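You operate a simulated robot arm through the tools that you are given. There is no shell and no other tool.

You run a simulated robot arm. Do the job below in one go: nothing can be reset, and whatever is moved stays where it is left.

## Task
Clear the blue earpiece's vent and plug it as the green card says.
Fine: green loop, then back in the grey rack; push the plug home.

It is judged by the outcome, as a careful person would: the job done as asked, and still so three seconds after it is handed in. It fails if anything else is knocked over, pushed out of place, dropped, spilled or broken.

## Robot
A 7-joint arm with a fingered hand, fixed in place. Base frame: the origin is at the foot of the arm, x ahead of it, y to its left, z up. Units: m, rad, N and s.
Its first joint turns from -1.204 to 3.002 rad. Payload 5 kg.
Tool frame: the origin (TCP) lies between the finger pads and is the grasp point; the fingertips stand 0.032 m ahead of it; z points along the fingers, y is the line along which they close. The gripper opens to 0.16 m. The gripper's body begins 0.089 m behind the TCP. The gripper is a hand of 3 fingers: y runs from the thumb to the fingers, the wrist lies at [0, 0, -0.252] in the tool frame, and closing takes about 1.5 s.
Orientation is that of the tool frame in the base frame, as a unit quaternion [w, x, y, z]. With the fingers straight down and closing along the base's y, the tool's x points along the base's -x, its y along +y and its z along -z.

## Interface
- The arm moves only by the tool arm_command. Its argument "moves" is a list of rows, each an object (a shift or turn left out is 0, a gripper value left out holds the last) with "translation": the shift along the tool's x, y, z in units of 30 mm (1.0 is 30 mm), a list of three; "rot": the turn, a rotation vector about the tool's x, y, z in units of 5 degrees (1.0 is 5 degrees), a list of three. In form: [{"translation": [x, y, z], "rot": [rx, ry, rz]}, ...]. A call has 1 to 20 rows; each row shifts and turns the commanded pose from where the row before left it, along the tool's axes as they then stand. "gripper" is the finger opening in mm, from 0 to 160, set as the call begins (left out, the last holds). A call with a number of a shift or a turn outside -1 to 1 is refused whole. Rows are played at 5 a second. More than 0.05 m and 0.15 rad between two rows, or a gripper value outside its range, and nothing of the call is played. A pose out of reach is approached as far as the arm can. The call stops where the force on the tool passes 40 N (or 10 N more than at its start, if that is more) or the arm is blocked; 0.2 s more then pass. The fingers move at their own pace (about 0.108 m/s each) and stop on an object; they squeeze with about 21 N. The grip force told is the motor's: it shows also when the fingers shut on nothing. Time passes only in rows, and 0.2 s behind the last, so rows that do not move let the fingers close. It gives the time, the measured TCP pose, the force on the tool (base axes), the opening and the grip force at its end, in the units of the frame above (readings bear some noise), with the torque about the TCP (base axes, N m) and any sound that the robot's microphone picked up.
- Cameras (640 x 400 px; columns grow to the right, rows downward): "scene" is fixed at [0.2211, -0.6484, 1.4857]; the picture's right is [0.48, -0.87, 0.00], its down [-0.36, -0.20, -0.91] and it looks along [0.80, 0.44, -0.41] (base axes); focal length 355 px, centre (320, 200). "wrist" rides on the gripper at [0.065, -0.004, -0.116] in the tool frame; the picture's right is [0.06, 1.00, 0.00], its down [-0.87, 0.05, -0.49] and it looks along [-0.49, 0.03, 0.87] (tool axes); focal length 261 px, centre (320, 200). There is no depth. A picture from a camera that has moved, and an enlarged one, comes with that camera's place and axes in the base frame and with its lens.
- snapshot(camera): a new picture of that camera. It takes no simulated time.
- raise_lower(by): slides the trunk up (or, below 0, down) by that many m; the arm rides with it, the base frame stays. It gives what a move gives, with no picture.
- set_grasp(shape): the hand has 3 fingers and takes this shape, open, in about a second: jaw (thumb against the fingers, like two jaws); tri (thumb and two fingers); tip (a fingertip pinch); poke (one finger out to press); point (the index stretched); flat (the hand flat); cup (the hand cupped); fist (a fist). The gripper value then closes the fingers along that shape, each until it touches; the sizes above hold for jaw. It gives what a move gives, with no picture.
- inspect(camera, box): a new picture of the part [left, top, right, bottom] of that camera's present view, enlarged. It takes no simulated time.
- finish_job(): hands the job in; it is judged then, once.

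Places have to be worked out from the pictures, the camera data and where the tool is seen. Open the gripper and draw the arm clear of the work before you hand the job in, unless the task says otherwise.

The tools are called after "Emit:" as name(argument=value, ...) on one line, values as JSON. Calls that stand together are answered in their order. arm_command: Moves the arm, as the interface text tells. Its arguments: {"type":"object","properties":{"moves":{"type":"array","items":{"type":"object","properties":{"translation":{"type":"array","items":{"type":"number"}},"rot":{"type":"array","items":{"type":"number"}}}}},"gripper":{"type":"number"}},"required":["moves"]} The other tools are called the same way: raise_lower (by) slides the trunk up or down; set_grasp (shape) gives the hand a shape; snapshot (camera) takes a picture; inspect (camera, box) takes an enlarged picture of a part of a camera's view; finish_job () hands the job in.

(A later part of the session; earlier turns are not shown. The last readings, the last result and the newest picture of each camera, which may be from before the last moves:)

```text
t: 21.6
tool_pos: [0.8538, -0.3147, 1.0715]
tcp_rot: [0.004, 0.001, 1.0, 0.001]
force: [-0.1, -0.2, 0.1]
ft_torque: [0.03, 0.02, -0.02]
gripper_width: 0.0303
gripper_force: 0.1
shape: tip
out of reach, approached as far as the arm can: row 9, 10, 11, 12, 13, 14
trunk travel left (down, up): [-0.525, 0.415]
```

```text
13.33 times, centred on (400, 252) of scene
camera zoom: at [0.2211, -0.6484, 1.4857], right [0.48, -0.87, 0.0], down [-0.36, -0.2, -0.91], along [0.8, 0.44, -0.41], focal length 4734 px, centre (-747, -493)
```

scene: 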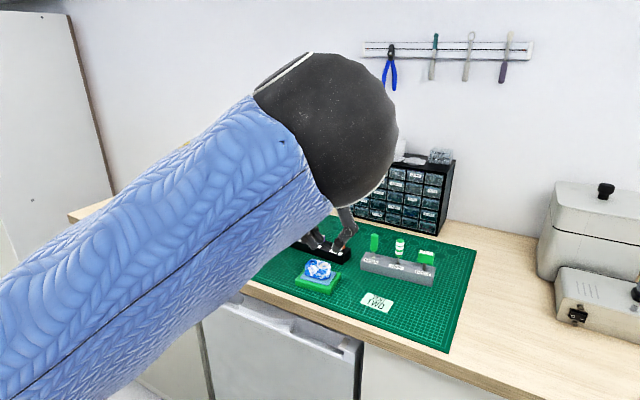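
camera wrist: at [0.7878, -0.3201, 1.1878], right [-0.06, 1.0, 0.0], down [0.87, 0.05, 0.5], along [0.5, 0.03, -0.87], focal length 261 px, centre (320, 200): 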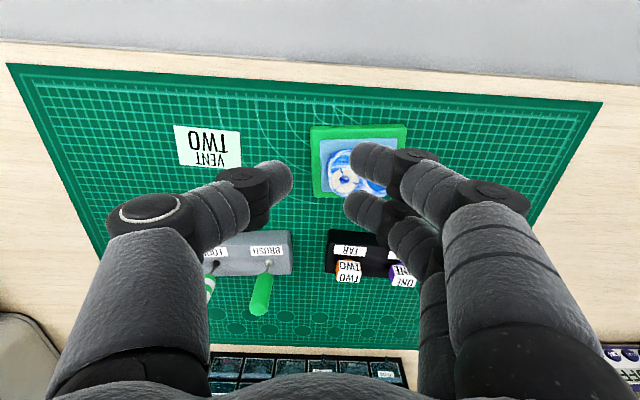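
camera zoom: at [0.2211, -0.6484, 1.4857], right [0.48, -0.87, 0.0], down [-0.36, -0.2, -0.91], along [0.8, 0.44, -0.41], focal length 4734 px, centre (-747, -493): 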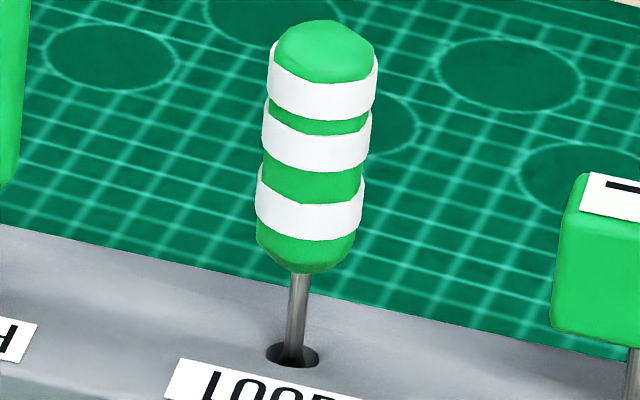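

To judge the blue-collared hole's inside properly I open the fingers out of the view (free air here) and zoom in at maximum on both holes.

Emit:
arm_command(moves=[{"translation": [0, 0.5, 0]}, {"translation": [0, 0.5, 0]}, {"translation": [0, 0, 0]}, {"translation": [0, 0, 0]}], gripper=130)

Emit:
snapshot(camera="wrist")

Emit:
inspect(camera="wrist", box=[340, 165, 372, 185])

Emit:
inspect(camera="wrist", box=[310, 165, 342, 185])

```text
t: 22.6
tool_pos: [0.8442, -0.2917, 1.064]
tcp_rot: [0.002, 0.0, 1.0, 0.003]
force: [-0.5, 1.5, 0.4]
ft_torque: [0.0, 0.04, -0.02]
gripper_width: 0.1297
gripper_force: 0.1
shape: tip
out of reach, approached as far as the arm can: row 1, 2
trunk travel left (down, up): [-0.525, 0.415]
```

```text
taken
camera wrist: at [0.7773, -0.2964, 1.1814], right [-0.06, 1.0, 0.0], down [0.87, 0.05, 0.5], along [0.49, 0.03, -0.87], focal length 261 px, centre (320, 200)
```

wrist: 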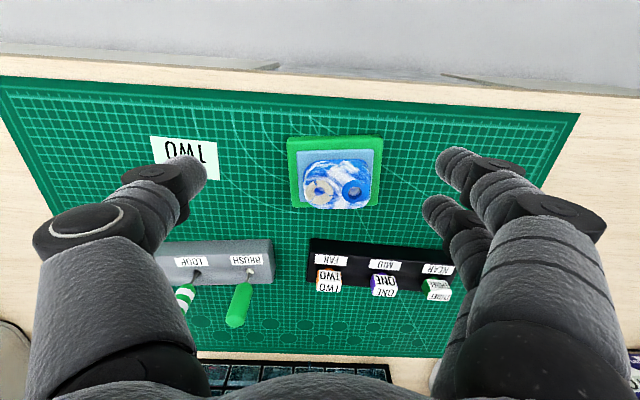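

```text
16.00 times, centred on (356, 175) of wrist
camera zoom: at [0.7773, -0.2964, 1.1814], right [-0.06, 1.0, 0.0], down [0.87, 0.05, 0.5], along [0.49, 0.03, -0.87], focal length 4170 px, centre (-256, 600)
```

zoom: 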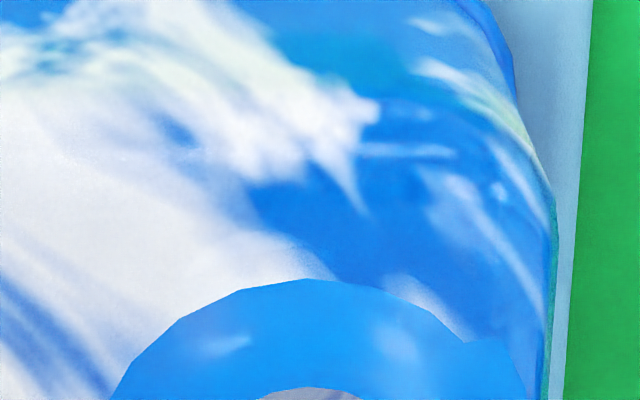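

```text
16.00 times, centred on (326, 175) of wrist
camera zoom: at [0.7773, -0.2964, 1.1814], right [-0.06, 1.0, 0.0], down [0.87, 0.05, 0.5], along [0.49, 0.03, -0.87], focal length 4170 px, centre (224, 600)
```

zoom: 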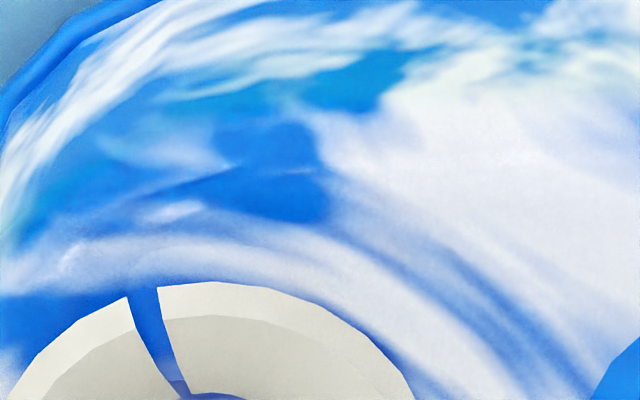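

The holes sit a little lower in the picture than I aimed; I repeat the zooms on them.

Emit:
inspect(camera="wrist", box=[336, 180, 368, 204])

Emit:
inspect(camera="wrist", box=[304, 180, 336, 204])

```text
16.00 times, centred on (352, 192) of wrist
camera zoom: at [0.7773, -0.2964, 1.1814], right [-0.06, 1.0, 0.0], down [0.87, 0.05, 0.5], along [0.49, 0.03, -0.87], focal length 4170 px, centre (-192, 328)
```

zoom: 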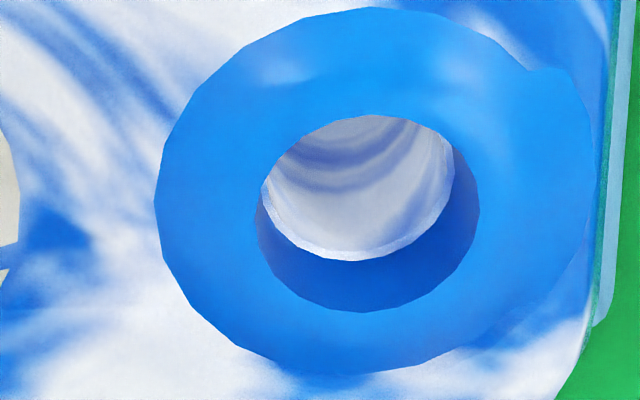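

```text
16.00 times, centred on (320, 192) of wrist
camera zoom: at [0.7773, -0.2964, 1.1814], right [-0.06, 1.0, 0.0], down [0.87, 0.05, 0.5], along [0.49, 0.03, -0.87], focal length 4170 px, centre (320, 328)
```

zoom: 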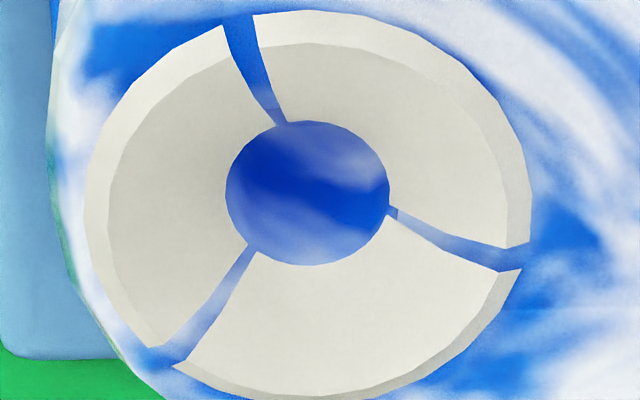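

The blue collar surrounds a wider bore, while the white dish is a lead-in around the narrower hole: I take the white-ringed hole as the vent and will check it against the loop and plug sizes once lifted. Now I raise the trunk 0.1 m for reach and go back to the jaw shape.

Emit:
raise_lower(by=0.1)

Emit:
set_grasp(shape="jaw")

Emit:
arm_command(moves=[{"rot": [0, -1, 0]}, {"rot": [0, -1, 0]}, {"rot": [0, -1, 0]}, {"rot": [0, -1, 0]}, {"rot": [0, -1, 0]}, {"rot": [0, -1, 0]}, {"rot": [0, -1, 0]}, {"rot": [0, -1, 0]}, {"rot": [0, -1, 0]}, {"rot": [0, -1, 0]}, {"rot": [0, -1, 0]}, {"translation": [0, -1, 0]}, {"translation": [0, -1, 0]}, {"translation": [0, -1, 0]}, {"translation": [0, -1, 0]}, {"translation": [0, -1, 0]}], gripper=31)

Emit:
snapshot(camera="wrist")

```text
t: 23.9
tool_pos: [0.8445, -0.2913, 1.1641]
tcp_rot: [0.004, -0.001, 1.0, 0.003]
force: [-0.3, -0.3, 0.1]
ft_torque: [-0.02, 0.0, 0.01]
gripper_width: 0.1297
gripper_force: 0.1
shape: tip
trunk travel left (down, up): [-0.625, 0.315]
```

```text
t: 24.8
tool_pos: [0.8439, -0.2924, 1.1654]
tcp_rot: [0.003, 0.0, 1.0, 0.002]
force: [0.3, 0.0, 0.4]
ft_torque: [-0.01, -0.02, -0.01]
gripper_width: 0.1598
gripper_force: 0.1
shape: jaw
trunk travel left (down, up): [-0.625, 0.315]
```

```text
t: 28.2
tool_pos: [0.8436, -0.4441, 1.1648]
tcp_rot: [0.464, 0.002, 0.886, 0.002]
force: [-0.6, -0.4, -0.7]
ft_torque: [0.02, -0.01, 0.0]
gripper_width: 0.0314
gripper_force: 0.0
shape: jaw
trunk travel left (down, up): [-0.625, 0.315]
```

```text
taken
camera wrist: at [0.7105, -0.4468, 1.1782], right [-0.04, 1.0, -0.05], down [0.09, 0.05, 0.99], along [1.0, 0.03, -0.09], focal length 261 px, centre (320, 200)
```

wrist: 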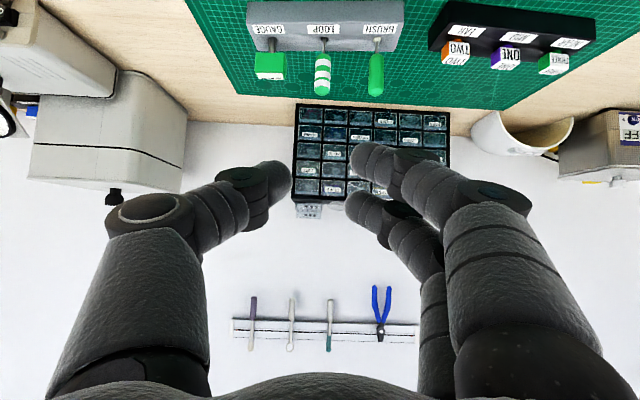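

Hand is tilted 55 degrees with a 31 mm gap, in line with the loop. I move to the start point 100 mm short of the grasp, along the fingers' direction.

Emit:
arm_command(moves=[{"translation": [0.198, 0.012, 0.845]}, {"translation": [0.198, 0.012, 0.845]}, {"translation": [0.198, 0.012, 0.845]}, {"translation": [0.198, 0.012, 0.845]}, {"translation": [0.198, 0.012, 0.845]}, {"translation": [0.198, 0.012, 0.845]}, {"translation": [0, 0, 0]}])

Emit:
snapshot(camera="wrist")

Emit:
inspect(camera="wrist", box=[220, 50, 420, 200])

```text
t: 29.8
tool_pos: [0.9473, -0.4382, 1.0493]
tcp_rot: [0.464, 0.001, 0.886, 0.002]
force: [0.5, 0.4, 0.3]
ft_torque: [0.01, -0.02, 0.01]
gripper_width: 0.0312
gripper_force: 0.0
shape: jaw
trunk travel left (down, up): [-0.625, 0.315]
```

```text
taken
camera wrist: at [0.8147, -0.4428, 1.0625], right [-0.03, 1.0, -0.05], down [0.09, 0.05, 0.99], along [1.0, 0.03, -0.09], focal length 261 px, centre (320, 200)
```

wrist: 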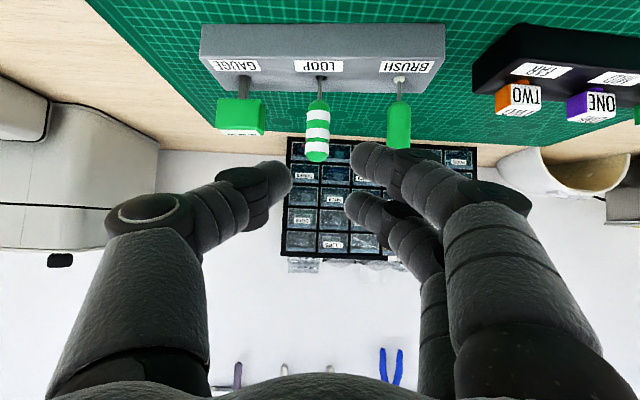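

```text
2.67 times, centred on (320, 125) of wrist
camera zoom: at [0.8147, -0.4428, 1.0625], right [-0.03, 1.0, -0.05], down [0.09, 0.05, 0.99], along [1.0, 0.03, -0.09], focal length 695 px, centre (320, 400)
```

zoom: 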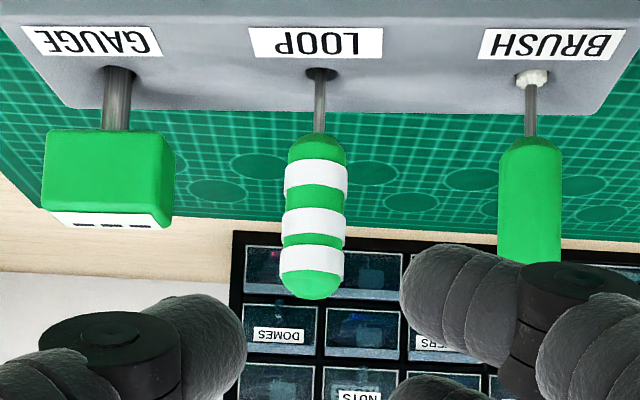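

Handle is at y = -0.4404; the hand is 2–4 mm too far to the left, so I shift it and advance 60 mm along the fingers, then check clearances.

Emit:
arm_command(moves=[{"translation": [0, -0.13, 0.5]}, {"translation": [0, 0, 0.5]}, {"translation": [0, 0, 0.5]}, {"translation": [0, 0, 0.5]}, {"translation": [0, 0, 0]}])

Emit:
inspect(camera="wrist", box=[200, 60, 440, 220])

Emit:
snapshot(camera="scene")

```text
t: 31.0
tool_pos: [0.9977, -0.4428, 1.0142]
tcp_rot: [0.464, 0.001, 0.886, 0.003]
force: [-0.6, -0.4, -0.1]
ft_torque: [0.02, 0.02, -0.02]
gripper_width: 0.0314
gripper_force: 0.2
shape: jaw
trunk travel left (down, up): [-0.625, 0.315]
```

```text
2.50 times, centred on (320, 140) of wrist
camera zoom: at [0.8645, -0.4469, 1.0281], right [-0.04, 1.0, -0.05], down [0.09, 0.05, 0.99], along [1.0, 0.03, -0.09], focal length 652 px, centre (320, 350)
```

zoom: 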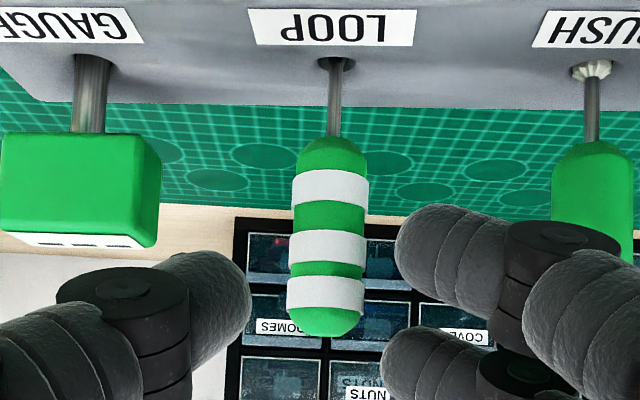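

```text
taken
```

scene: 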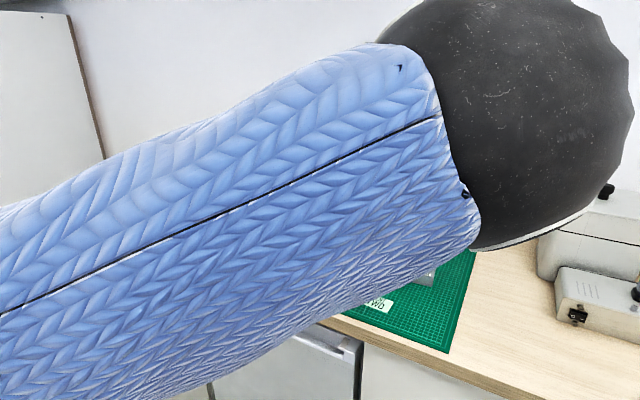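

By my estimate finger joints clear the brush by about 8 mm and the handle sits inside the gap (3–7 mm each side). I advance the last 40 mm with a 1 mm correction and look before closing.

Emit:
arm_command(moves=[{"translation": [0, 0.04, 0.33]}, {"translation": [0, 0, 0.33]}, {"translation": [0, 0, 0.33]}, {"translation": [0, 0, 0.33]}, {"translation": [0, 0, 0]}])

Emit:
snapshot(camera="wrist")

Emit:
inspect(camera="wrist", box=[200, 80, 440, 240])

```text
t: 32.2
tool_pos: [1.0298, -0.4417, 0.9924]
tcp_rot: [0.463, 0.001, 0.886, 0.002]
force: [1.1, -0.3, -0.1]
ft_torque: [0.02, 0.01, -0.01]
gripper_width: 0.0313
gripper_force: 0.0
shape: jaw
trunk travel left (down, up): [-0.625, 0.315]
```

```text
taken
camera wrist: at [0.8969, -0.4454, 1.0056], right [-0.03, 1.0, -0.05], down [0.09, 0.05, 0.99], along [1.0, 0.03, -0.09], focal length 261 px, centre (320, 200)
```

wrist: 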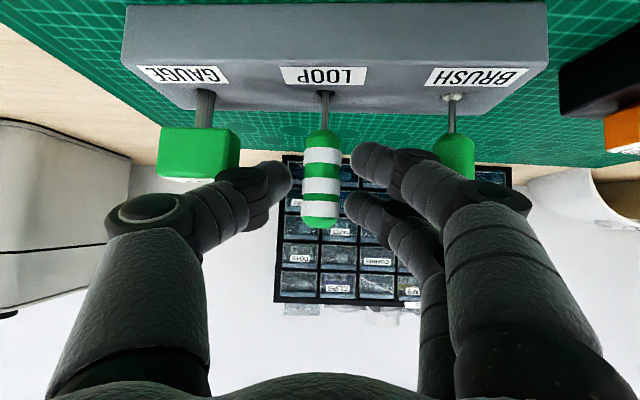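

```text
2.50 times, centred on (320, 160) of wrist
camera zoom: at [0.8969, -0.4454, 1.0056], right [-0.03, 1.0, -0.05], down [0.09, 0.05, 0.99], along [1.0, 0.03, -0.09], focal length 652 px, centre (320, 300)
```

zoom: 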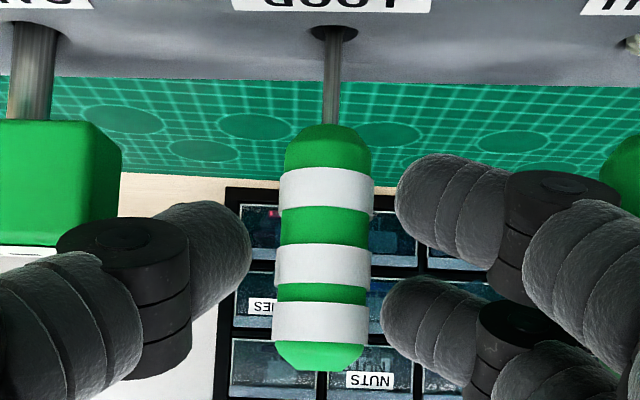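

The handle stands nicely between thumb and fingers, with no contact force. I close on it and wait for the fingers.

Emit:
arm_command(moves=[{"translation": [0, 0, 0]}, {"translation": [0, 0, 0]}, {"translation": [0, 0, 0]}, {"translation": [0, 0, 0]}, {"translation": [0, 0, 0]}, {"translation": [0, 0, 0]}], gripper=5)

Emit:
inspect(camera="wrist", box=[160, 60, 480, 260])

```text
t: 33.6
tool_pos: [1.0305, -0.4415, 0.993]
tcp_rot: [0.464, 0.001, 0.886, 0.002]
force: [-0.2, 0.4, -0.7]
ft_torque: [0.04, 0.06, -0.01]
gripper_width: 0.0082
gripper_force: 21.2
shape: jaw
trunk travel left (down, up): [-0.625, 0.315]
```

```text
2.00 times, centred on (320, 160) of wrist
camera zoom: at [0.8971, -0.4454, 1.0053], right [-0.04, 1.0, -0.05], down [0.09, 0.05, 0.99], along [1.0, 0.03, -0.09], focal length 521 px, centre (320, 280)
```

zoom: 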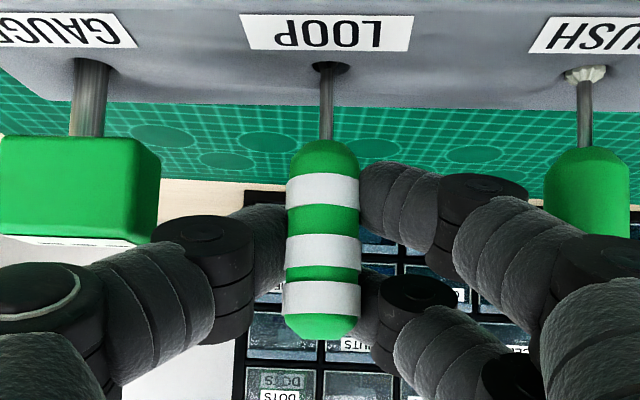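

The fingers stopped at 8 mm with 21 N, narrower than the handle, so the tips may have wrapped behind it. I zoom in to see how the handle is held.

Emit:
inspect(camera="wrist", box=[270, 110, 370, 240])

Emit:
snapshot(camera="scene")

```text
3.08 times, centred on (320, 175) of wrist
camera zoom: at [0.8971, -0.4454, 1.0053], right [-0.04, 1.0, -0.05], down [0.09, 0.05, 0.99], along [1.0, 0.03, -0.09], focal length 802 px, centre (320, 277)
```

zoom: 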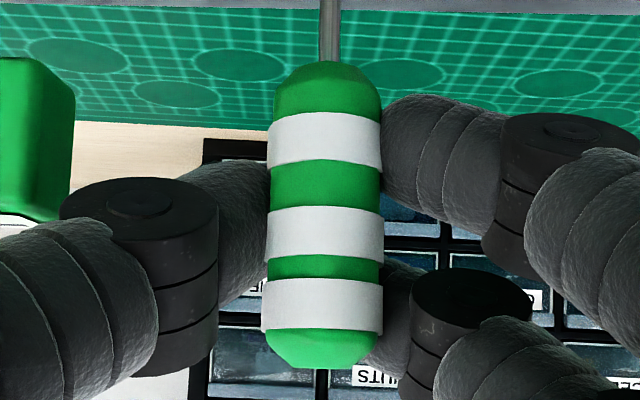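

```text
taken
```

scene: 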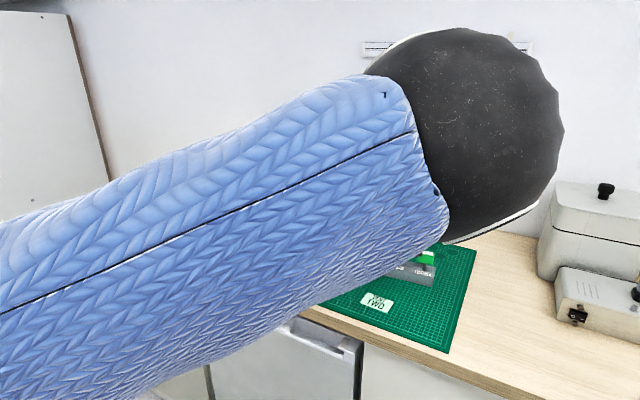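

The three fingertips cage the handle from both sides and slightly behind. I test the hold with a 10 mm straight lift, the shaft still being deep in its hole.

Emit:
arm_command(moves=[{"translation": [-0.137, 0, -0.095]}, {"translation": [-0.137, 0, -0.095]}, {"translation": [0, 0, 0]}])

Emit:
inspect(camera="wrist", box=[220, 60, 420, 240])

```text
t: 34.4
tool_pos: [1.0305, -0.4413, 1.0033]
tcp_rot: [0.464, 0.0, 0.886, 0.003]
force: [-1.0, 0.4, -0.2]
ft_torque: [0.05, 0.06, -0.01]
gripper_width: 0.0077
gripper_force: 21.2
shape: jaw
trunk travel left (down, up): [-0.625, 0.315]
```

```text
2.22 times, centred on (320, 150) of wrist
camera zoom: at [0.8968, -0.4454, 1.0159], right [-0.04, 1.0, -0.05], down [0.09, 0.05, 0.99], along [1.0, 0.03, -0.09], focal length 579 px, centre (320, 311)
```

zoom: 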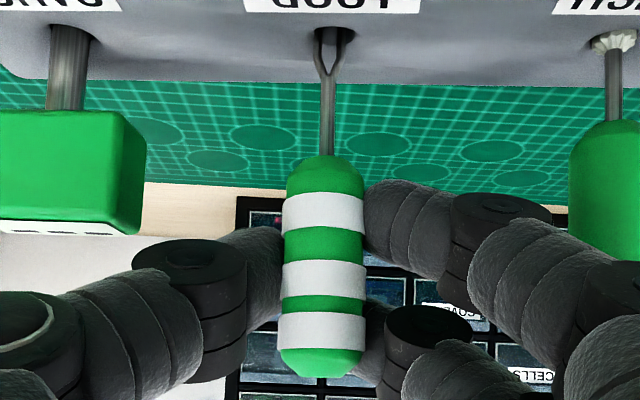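

The tool rises with the hand and the loop's fork shows in the hole. I lift another 60 mm straight up.

Emit:
arm_command(moves=[{"translation": [-0.411, 0, -0.285]}, {"translation": [-0.411, 0, -0.285]}, {"translation": [-0.411, 0, -0.285]}, {"translation": [-0.411, 0, -0.285]}, {"translation": [0, 0, 0]}])

Emit:
snapshot(camera="wrist")

Emit:
inspect(camera="wrist", box=[260, 40, 380, 240])

```text
t: 35.6
tool_pos: [1.0303, -0.4418, 1.0611]
tcp_rot: [0.464, 0.001, 0.886, 0.003]
force: [-0.2, 0.9, -0.2]
ft_torque: [0.02, 0.01, -0.01]
gripper_width: 0.0079
gripper_force: 21.1
shape: jaw
trunk travel left (down, up): [-0.625, 0.315]
```

```text
taken
camera wrist: at [0.8976, -0.4459, 1.075], right [-0.04, 1.0, -0.05], down [0.09, 0.05, 0.99], along [1.0, 0.03, -0.09], focal length 261 px, centre (320, 200)
```

wrist: 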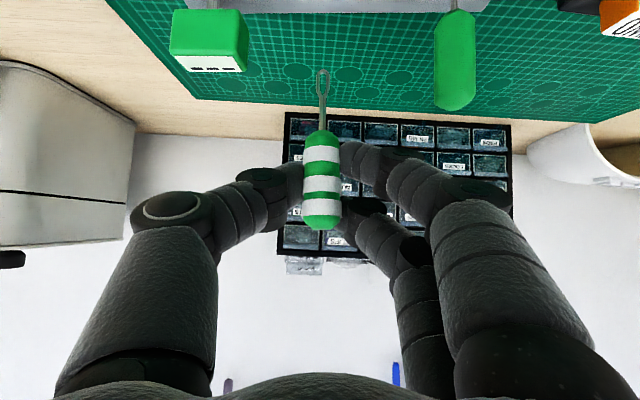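

```text
2.00 times, centred on (320, 140) of wrist
camera zoom: at [0.8976, -0.4459, 1.075], right [-0.04, 1.0, -0.05], down [0.09, 0.05, 0.99], along [1.0, 0.03, -0.09], focal length 521 px, centre (320, 320)
```

zoom: 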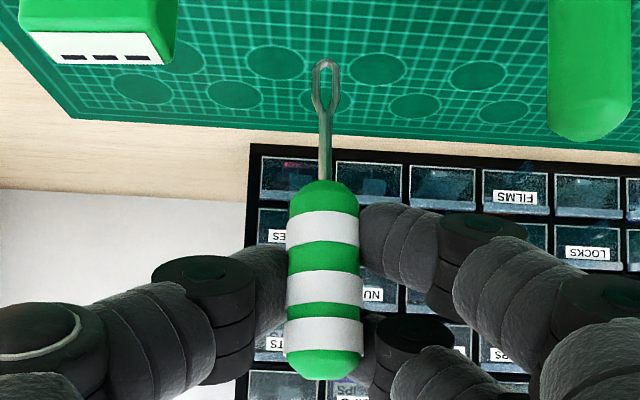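

The loop tool is out: ring about 8 mm wide (it fits the 10 mm white-ringed hole), tip about 73 mm below the TCP at roughly (1.040, -0.444, 0.988). I draw straight back, then left to bring it over the earpiece at this height.

Emit:
arm_command(moves=[{"translation": [0.556, 0, -0.803]}, {"translation": [0.556, 0, -0.803]}, {"translation": [0.556, 0, -0.803]}, {"translation": [0.556, 0, -0.803]}, {"translation": [0.556, 0, -0.803]}, {"translation": [0, 1, 0]}, {"translation": [0, 1, 0]}, {"translation": [0, 1, 0]}, {"translation": [0, 1, 0]}, {"translation": [0, 1, 0]}, {"translation": [0, 0, 0]}])

Emit:
snapshot(camera="wrist")

Emit:
snapshot(camera="scene")

```text
t: 38.0
tool_pos: [0.8827, -0.2928, 1.0633]
tcp_rot: [0.464, 0.001, 0.886, 0.002]
force: [-0.2, 0.4, -0.7]
ft_torque: [0.02, 0.02, 0.03]
gripper_width: 0.0076
gripper_force: 21.0
shape: jaw
trunk travel left (down, up): [-0.625, 0.315]
```

```text
taken
camera wrist: at [0.7497, -0.2966, 1.0759], right [-0.03, 1.0, -0.05], down [0.09, 0.05, 0.99], along [1.0, 0.03, -0.09], focal length 261 px, centre (320, 200)
```

wrist: 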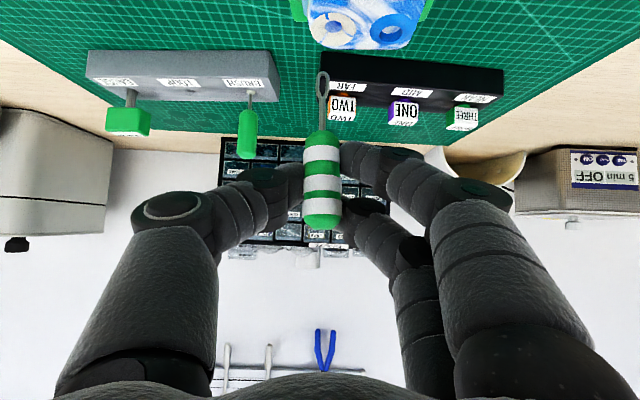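

```text
taken
```

scene: 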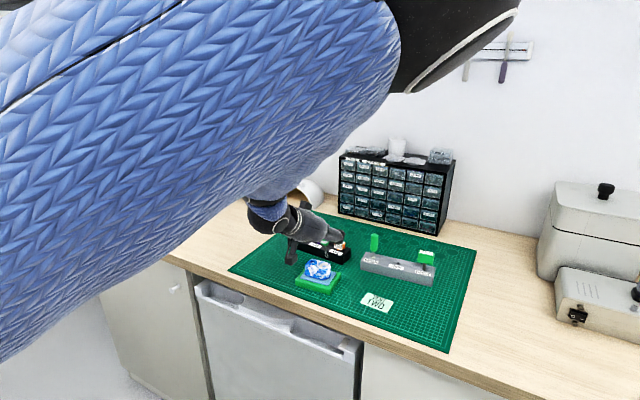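

Now the scene camera sees the earpiece and the hand; I zoom both cameras on the loop and the holes.

Emit:
inspect(camera="scene", box=[280, 210, 360, 290])

Emit:
inspect(camera="wrist", box=[270, 0, 430, 120])

```text
5.00 times, centred on (320, 250) of scene
camera zoom: at [0.2211, -0.6484, 1.4857], right [0.48, -0.87, 0.0], down [-0.36, -0.2, -0.91], along [0.8, 0.44, -0.41], focal length 1775 px, centre (320, -50)
```

zoom: 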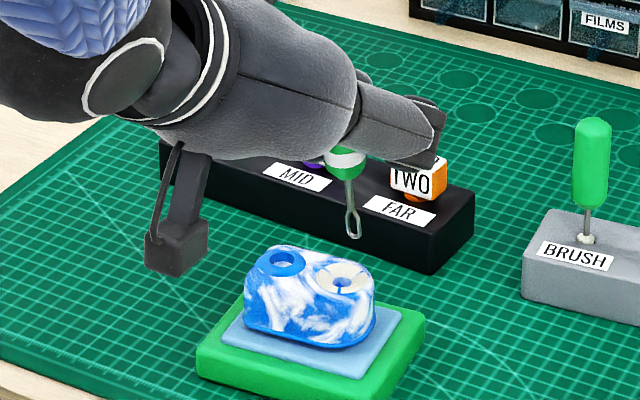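

```text
3.33 times, centred on (350, 60) of wrist
camera zoom: at [0.7497, -0.2966, 1.0759], right [-0.03, 1.0, -0.05], down [0.09, 0.05, 0.99], along [1.0, 0.03, -0.09], focal length 869 px, centre (220, 667)
```

zoom: 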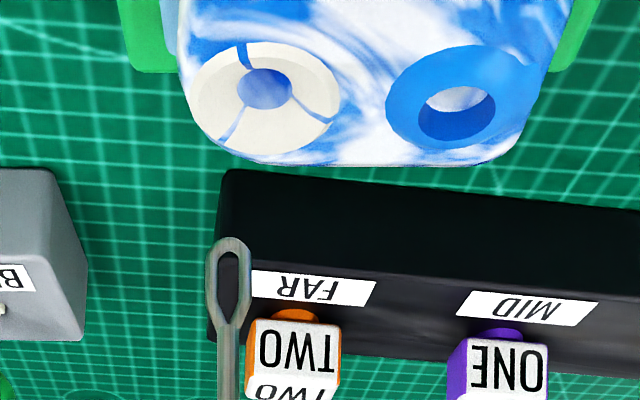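

From both views the ring tip lies about 5 mm to the right (−y) and 2 mm beyond the vent's centre, 28 mm above it, and the tool leans about 2.4° to +y at its top. I straighten it, correct the offset, and go down 12 mm.

Emit:
arm_command(moves=[{"rot": [-0.273, 0, 0.395]}, {"translation": [0.034, 0.073, -0.049]}, {"translation": [0.329, 0, 0.228]}, {"translation": [0, 0, 0]}])

Emit:
inspect(camera="wrist", box=[270, 0, 400, 240])

Emit:
inspect(camera="wrist", box=[280, 0, 400, 90])

Emit:
inspect(camera="scene", box=[305, 240, 345, 280])

```text
t: 39.0
tool_pos: [0.8803, -0.2884, 1.0511]
tcp_rot: [0.464, 0.011, 0.886, 0.02]
force: [-0.6, 0.1, 0.3]
ft_torque: [0.0, -0.01, -0.02]
gripper_width: 0.0081
gripper_force: 21.1
shape: jaw
trunk travel left (down, up): [-0.625, 0.315]
```

```text
1.67 times, centred on (335, 120) of wrist
camera zoom: at [0.748, -0.2933, 1.0644], right [-0.03, 1.0, -0.01], down [0.09, 0.01, 1.0], along [1.0, 0.03, -0.09], focal length 434 px, centre (295, 333)
```

zoom: 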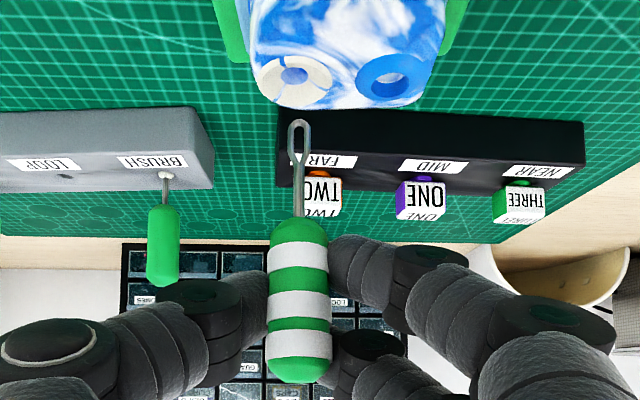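

```text
4.44 times, centred on (340, 45) of wrist
camera zoom: at [0.748, -0.2933, 1.0644], right [-0.03, 1.0, -0.01], down [0.09, 0.01, 1.0], along [1.0, 0.03, -0.09], focal length 1158 px, centre (231, 889)
```

zoom: 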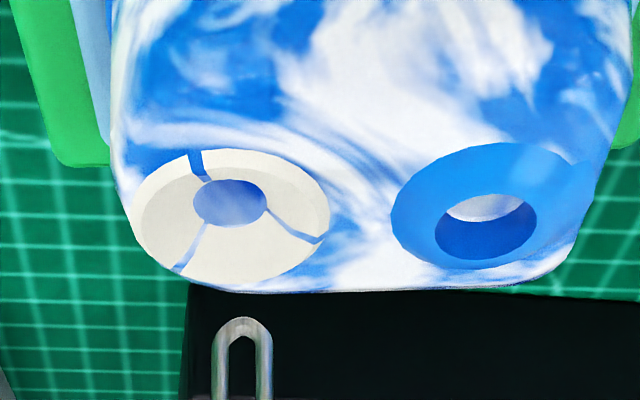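

```text
10.00 times, centred on (325, 260) of scene
camera zoom: at [0.2211, -0.6484, 1.4857], right [0.48, -0.87, 0.0], down [-0.36, -0.2, -0.91], along [0.8, 0.44, -0.41], focal length 3550 px, centre (270, -400)
```

zoom: 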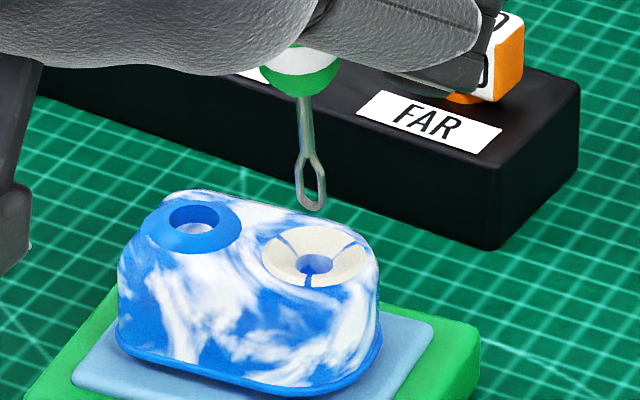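

The scene view shows the tool also leans about 10° with its tip forward, and the tip is about 3 mm beyond and 2 mm left of the vent centre. I pitch the hand back 10° to make the tool upright and re-centre it, slightly higher.

Emit:
arm_command(moves=[{"translation": [-0.274, 0, -0.19]}, {"rot": [0, 1, 0]}, {"rot": [0, 1, 0]}, {"translation": [-0.227, -0.06, 0.324]}, {"translation": [0, 0, 0]}])

Emit:
snapshot(camera="wrist")

Emit:
inspect(camera="wrist", box=[270, 40, 390, 140])

Emit:
inspect(camera="scene", box=[305, 240, 345, 280])

```text
t: 40.2
tool_pos: [0.8929, -0.2914, 1.0584]
tcp_rot: [0.385, 0.009, 0.923, 0.022]
force: [-0.7, -0.5, -0.1]
ft_torque: [-0.02, 0.01, -0.01]
gripper_width: 0.0076
gripper_force: 21.2
shape: jaw
trunk travel left (down, up): [-0.625, 0.315]
```

```text
taken
camera wrist: at [0.7643, -0.2969, 1.0951], right [-0.04, 1.0, 0.0], down [0.26, 0.01, 0.96], along [0.96, 0.04, -0.26], focal length 261 px, centre (320, 200)
```

wrist: 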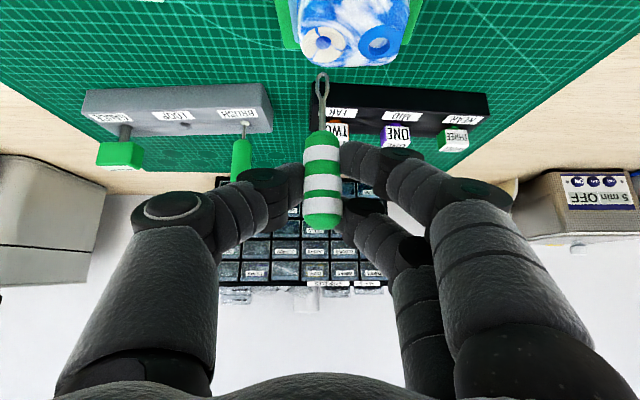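

```text
4.00 times, centred on (330, 90) of wrist
camera zoom: at [0.7643, -0.2969, 1.0951], right [-0.04, 1.0, 0.0], down [0.26, 0.01, 0.96], along [0.96, 0.04, -0.26], focal length 1043 px, centre (280, 640)
```

zoom: 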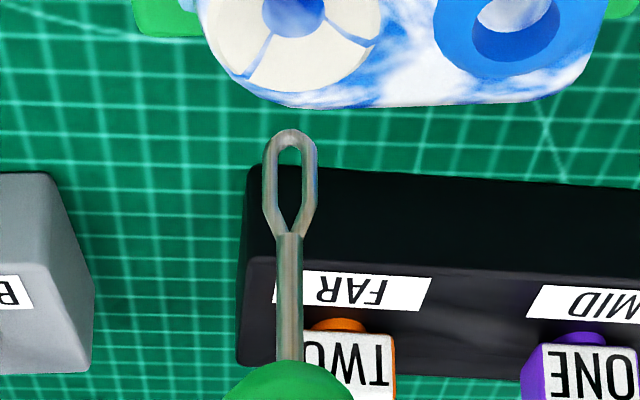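

```text
10.00 times, centred on (325, 260) of scene
camera zoom: at [0.2211, -0.6484, 1.4857], right [0.48, -0.87, 0.0], down [-0.36, -0.2, -0.91], along [0.8, 0.44, -0.41], focal length 3550 px, centre (270, -400)
```

zoom: 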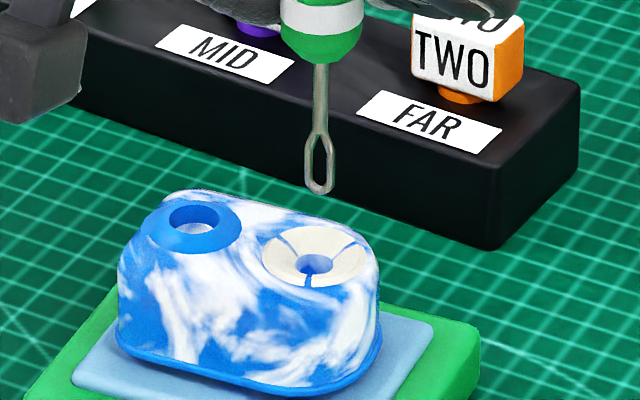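

Tool is now upright and the ring's tip is within 1 mm of the vent axis, about 22 mm above the hole. I shift 1 mm left and lower 18 mm in small steps, watching the force.

Emit:
arm_command(moves=[{"translation": [0, 0.033, 0]}, {"translation": [0.142, -0.0095, 0.141]}, {"translation": [0.142, -0.0095, 0.141]}, {"translation": [0.142, -0.0095, 0.141]}, {"translation": [0, 0, 0]}])

Emit:
inspect(camera="wrist", box=[290, 30, 370, 110])

Emit:
inspect(camera="scene", box=[308, 248, 338, 278])

```text
t: 41.4
tool_pos: [0.8931, -0.2896, 1.0416]
tcp_rot: [0.385, 0.01, 0.923, 0.021]
force: [0.0, 0.0, -0.2]
ft_torque: [0.02, -0.01, 0.01]
gripper_width: 0.0077
gripper_force: 21.3
shape: jaw
trunk travel left (down, up): [-0.625, 0.315]
```

```text
5.00 times, centred on (330, 70) of wrist
camera zoom: at [0.7643, -0.2958, 1.0766], right [-0.04, 1.0, 0.0], down [0.26, 0.01, 0.96], along [0.96, 0.04, -0.26], focal length 1303 px, centre (270, 850)
```

zoom: 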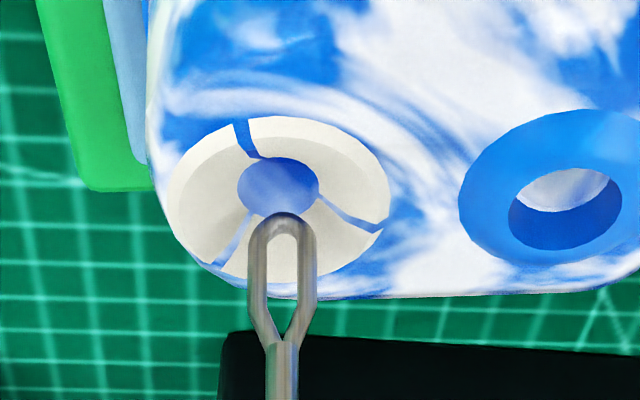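

```text
13.33 times, centred on (323, 263) of scene
camera zoom: at [0.2211, -0.6484, 1.4857], right [0.48, -0.87, 0.0], down [-0.36, -0.2, -0.91], along [0.8, 0.44, -0.41], focal length 4734 px, centre (280, -640)
```

zoom: 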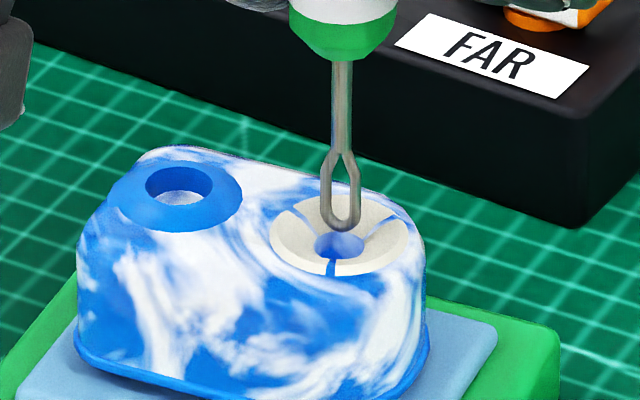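

The ring is aligned over the hole to within about half a millimetre, roughly 4 mm above it. I lower 8 mm in small steps so that it enters, and check force and picture.

Emit:
arm_command(moves=[{"translation": [0.047, -0.003, 0.047]}, {"translation": [0.047, -0.003, 0.047]}, {"translation": [0.047, -0.003, 0.047]}, {"translation": [0.047, -0.003, 0.047]}, {"translation": [0, 0, 0]}])

Emit:
inspect(camera="wrist", box=[290, 30, 370, 110])

Emit:
inspect(camera="scene", box=[308, 248, 338, 278])

```text
t: 42.6
tool_pos: [0.894, -0.2905, 1.0335]
tcp_rot: [0.385, 0.009, 0.923, 0.021]
force: [0.7, -1.2, -0.2]
ft_torque: [-0.05, 0.03, 0.0]
gripper_width: 0.0077
gripper_force: 20.5
shape: jaw
trunk travel left (down, up): [-0.625, 0.315]
```

```text
5.00 times, centred on (330, 70) of wrist
camera zoom: at [0.7651, -0.2961, 1.0689], right [-0.04, 1.0, 0.0], down [0.26, 0.01, 0.96], along [0.96, 0.04, -0.26], focal length 1303 px, centre (270, 850)
```

zoom: 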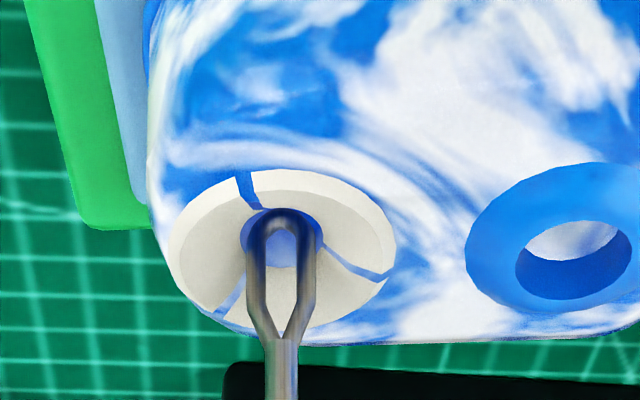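

```text
13.33 times, centred on (323, 263) of scene
camera zoom: at [0.2211, -0.6484, 1.4857], right [0.48, -0.87, 0.0], down [-0.36, -0.2, -0.91], along [0.8, 0.44, -0.41], focal length 4734 px, centre (280, -640)
```

zoom: 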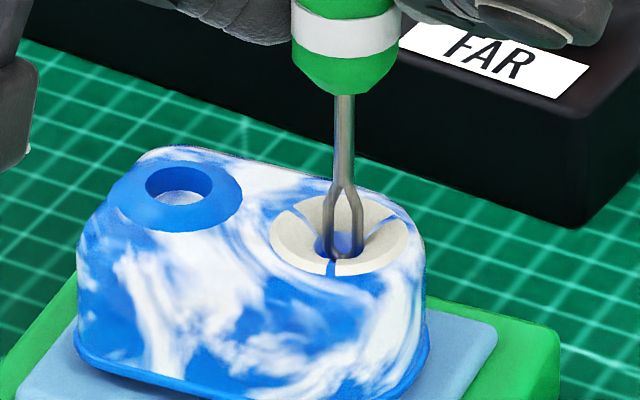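

The ring is inside the vent mouth with only about 1 N sideways. I ease 0.3 mm to the right and go 8 mm deeper.

Emit:
arm_command(moves=[{"translation": [0.047, -0.013, 0.047]}, {"translation": [0.047, -0.003, 0.047]}, {"translation": [0.047, -0.003, 0.047]}, {"translation": [0.047, -0.003, 0.047]}, {"translation": [0, 0, 0]}])

Emit:
inspect(camera="wrist", box=[290, 40, 370, 120])

Emit:
inspect(camera="scene", box=[308, 248, 338, 278])

```text
t: 43.8
tool_pos: [0.8933, -0.2913, 1.0251]
tcp_rot: [0.385, 0.01, 0.923, 0.02]
force: [-0.8, 0.4, 0.1]
ft_torque: [0.0, 0.01, 0.0]
gripper_width: 0.0078
gripper_force: 21.2
shape: jaw
trunk travel left (down, up): [-0.625, 0.315]
```

```text
5.00 times, centred on (330, 80) of wrist
camera zoom: at [0.7646, -0.2965, 1.0607], right [-0.04, 1.0, 0.0], down [0.26, 0.01, 0.96], along [0.96, 0.04, -0.26], focal length 1303 px, centre (270, 800)
```

zoom: 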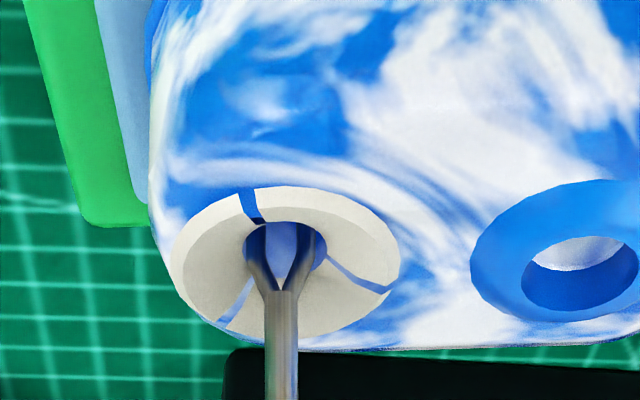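

```text
13.33 times, centred on (323, 263) of scene
camera zoom: at [0.2211, -0.6484, 1.4857], right [0.48, -0.87, 0.0], down [-0.36, -0.2, -0.91], along [0.8, 0.44, -0.41], focal length 4734 px, centre (280, -640)
```

zoom: 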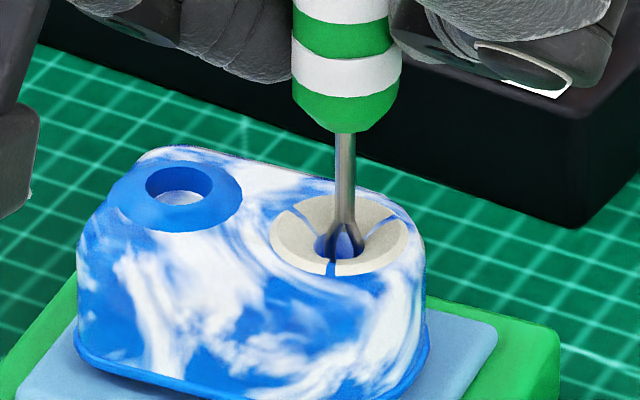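

About 12 mm deep with no resistance. I go another 8 mm down.

Emit:
arm_command(moves=[{"translation": [0.047, -0.003, 0.047]}, {"translation": [0.047, -0.003, 0.047]}, {"translation": [0.047, -0.003, 0.047]}, {"translation": [0.047, -0.003, 0.047]}, {"translation": [0, 0, 0]}])

Emit:
inspect(camera="wrist", box=[290, 40, 370, 120])

Emit:
inspect(camera="scene", box=[308, 248, 338, 278])

```text
t: 45.0
tool_pos: [0.8935, -0.2916, 1.0183]
tcp_rot: [0.387, 0.009, 0.922, 0.022]
force: [0.2, -0.7, 11.7]
ft_torque: [0.01, -0.06, 0.0]
gripper_width: 0.0082
gripper_force: 20.8
shape: jaw
trunk travel left (down, up): [-0.625, 0.315]
```

```text
5.00 times, centred on (330, 80) of wrist
camera zoom: at [0.7642, -0.2959, 1.0541], right [-0.04, 1.0, 0.0], down [0.26, 0.01, 0.97], along [0.96, 0.04, -0.26], focal length 1303 px, centre (270, 800)
```

zoom: 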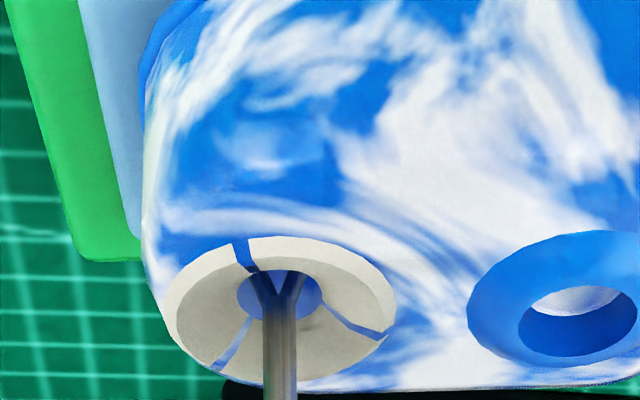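

```text
13.33 times, centred on (323, 263) of scene
camera zoom: at [0.2211, -0.6484, 1.4857], right [0.48, -0.87, 0.0], down [-0.36, -0.2, -0.91], along [0.8, 0.44, -0.41], focal length 4734 px, centre (280, -640)
```

zoom: 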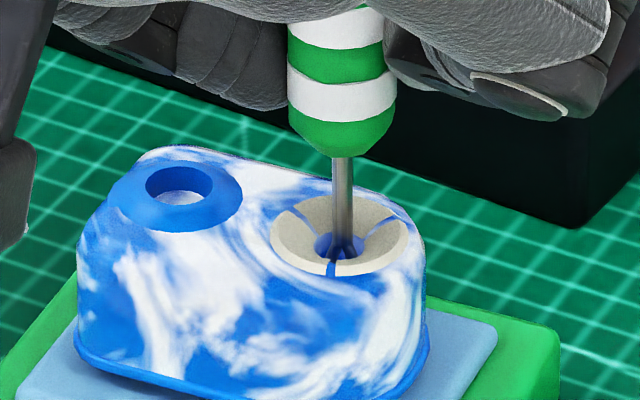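

The loop has met the vent's bottom at about 19 mm depth with 12 N. I back off 1.5 mm, and scrub up and down twice within the bore to bring the debris loose.

Emit:
arm_command(moves=[{"translation": [-0.036, 0.002, -0.035]}, {"translation": [-0.118, 0.008, -0.117]}, {"translation": [-0.118, 0.008, -0.117]}, {"translation": [0.118, -0.008, 0.117]}, {"translation": [0.118, -0.008, 0.117]}, {"translation": [-0.118, 0.008, -0.117]}, {"translation": [-0.118, 0.008, -0.117]}, {"translation": [0.118, -0.008, 0.117]}, {"translation": [0.118, -0.008, 0.117]}, {"translation": [0, 0, 0]}])

Emit:
snapshot(camera="wrist")

Emit:
inspect(camera="scene", box=[308, 243, 338, 273])

```text
t: 47.2
tool_pos: [0.8926, -0.2907, 1.0188]
tcp_rot: [0.386, 0.009, 0.922, 0.022]
force: [-1.5, -0.8, 4.7]
ft_torque: [-0.05, 0.06, 0.0]
gripper_width: 0.0081
gripper_force: 20.5
shape: jaw
trunk travel left (down, up): [-0.625, 0.315]
```

```text
taken
camera wrist: at [0.7648, -0.2965, 1.0546], right [-0.04, 1.0, 0.0], down [0.26, 0.01, 0.97], along [0.96, 0.04, -0.26], focal length 261 px, centre (320, 200)
```

wrist: 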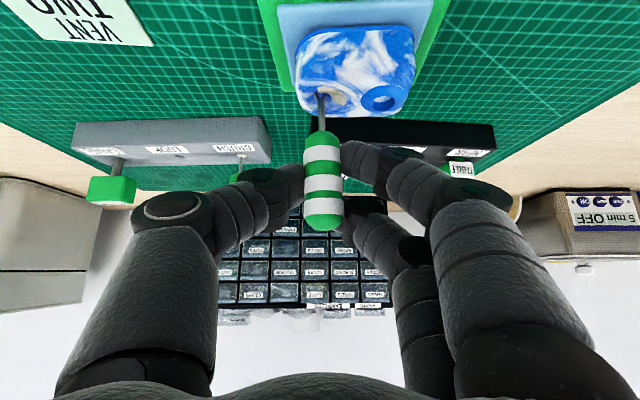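

```text
13.33 times, centred on (323, 258) of scene
camera zoom: at [0.2211, -0.6484, 1.4857], right [0.48, -0.87, 0.0], down [-0.36, -0.2, -0.91], along [0.8, 0.44, -0.41], focal length 4734 px, centre (280, -573)
```

zoom: 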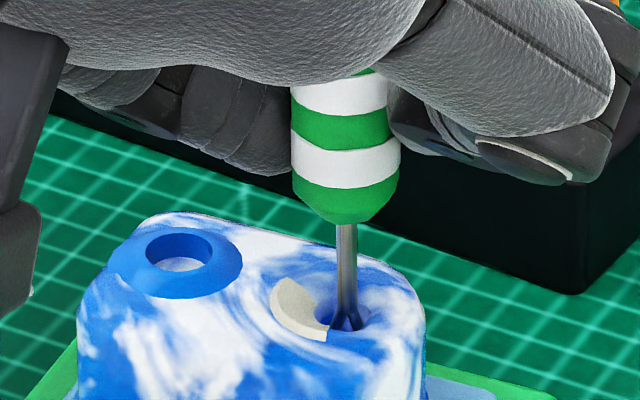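

Scrubbing works: two of the three white crust pieces are gone, one remains at the left. I scrub two more strokes.

Emit:
arm_command(moves=[{"translation": [-0.118, 0.008, -0.117]}, {"translation": [-0.118, 0.008, -0.117]}, {"translation": [0.118, -0.008, 0.117]}, {"translation": [0.113, -0.008, 0.112]}, {"translation": [-0.118, 0.008, -0.117]}, {"translation": [-0.118, 0.008, -0.117]}, {"translation": [0.118, -0.008, 0.117]}, {"translation": [0.113, -0.008, 0.112]}, {"translation": [0, 0, 0]}])

Emit:
inspect(camera="scene", box=[308, 243, 338, 273])

Emit:
inspect(camera="wrist", box=[280, 20, 420, 130])

```text
t: 49.2
tool_pos: [0.8932, -0.2908, 1.0188]
tcp_rot: [0.385, 0.009, 0.923, 0.022]
force: [-0.3, -0.3, 0.6]
ft_torque: [-0.01, 0.04, 0.0]
gripper_width: 0.0079
gripper_force: 20.2
shape: jaw
trunk travel left (down, up): [-0.625, 0.315]
```

```text
13.33 times, centred on (323, 258) of scene
camera zoom: at [0.2211, -0.6484, 1.4857], right [0.48, -0.87, 0.0], down [-0.36, -0.2, -0.91], along [0.8, 0.44, -0.41], focal length 4734 px, centre (280, -573)
```

zoom: 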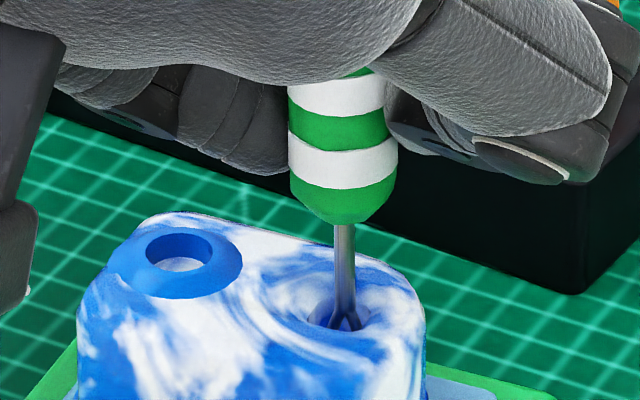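

```text
3.64 times, centred on (350, 75) of wrist
camera zoom: at [0.7644, -0.2961, 1.0549], right [-0.04, 1.0, 0.0], down [0.26, 0.01, 0.96], along [0.96, 0.04, -0.26], focal length 948 px, centre (211, 654)
```

zoom: 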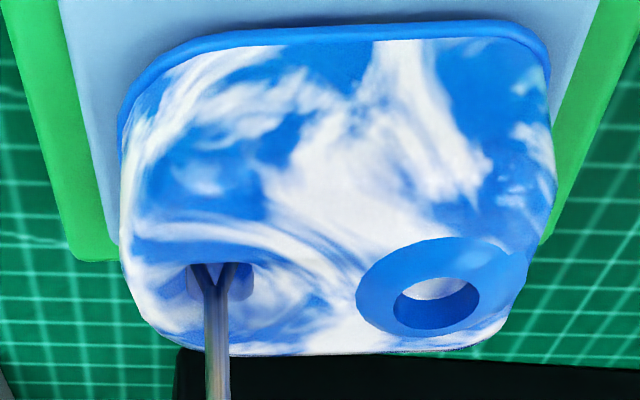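

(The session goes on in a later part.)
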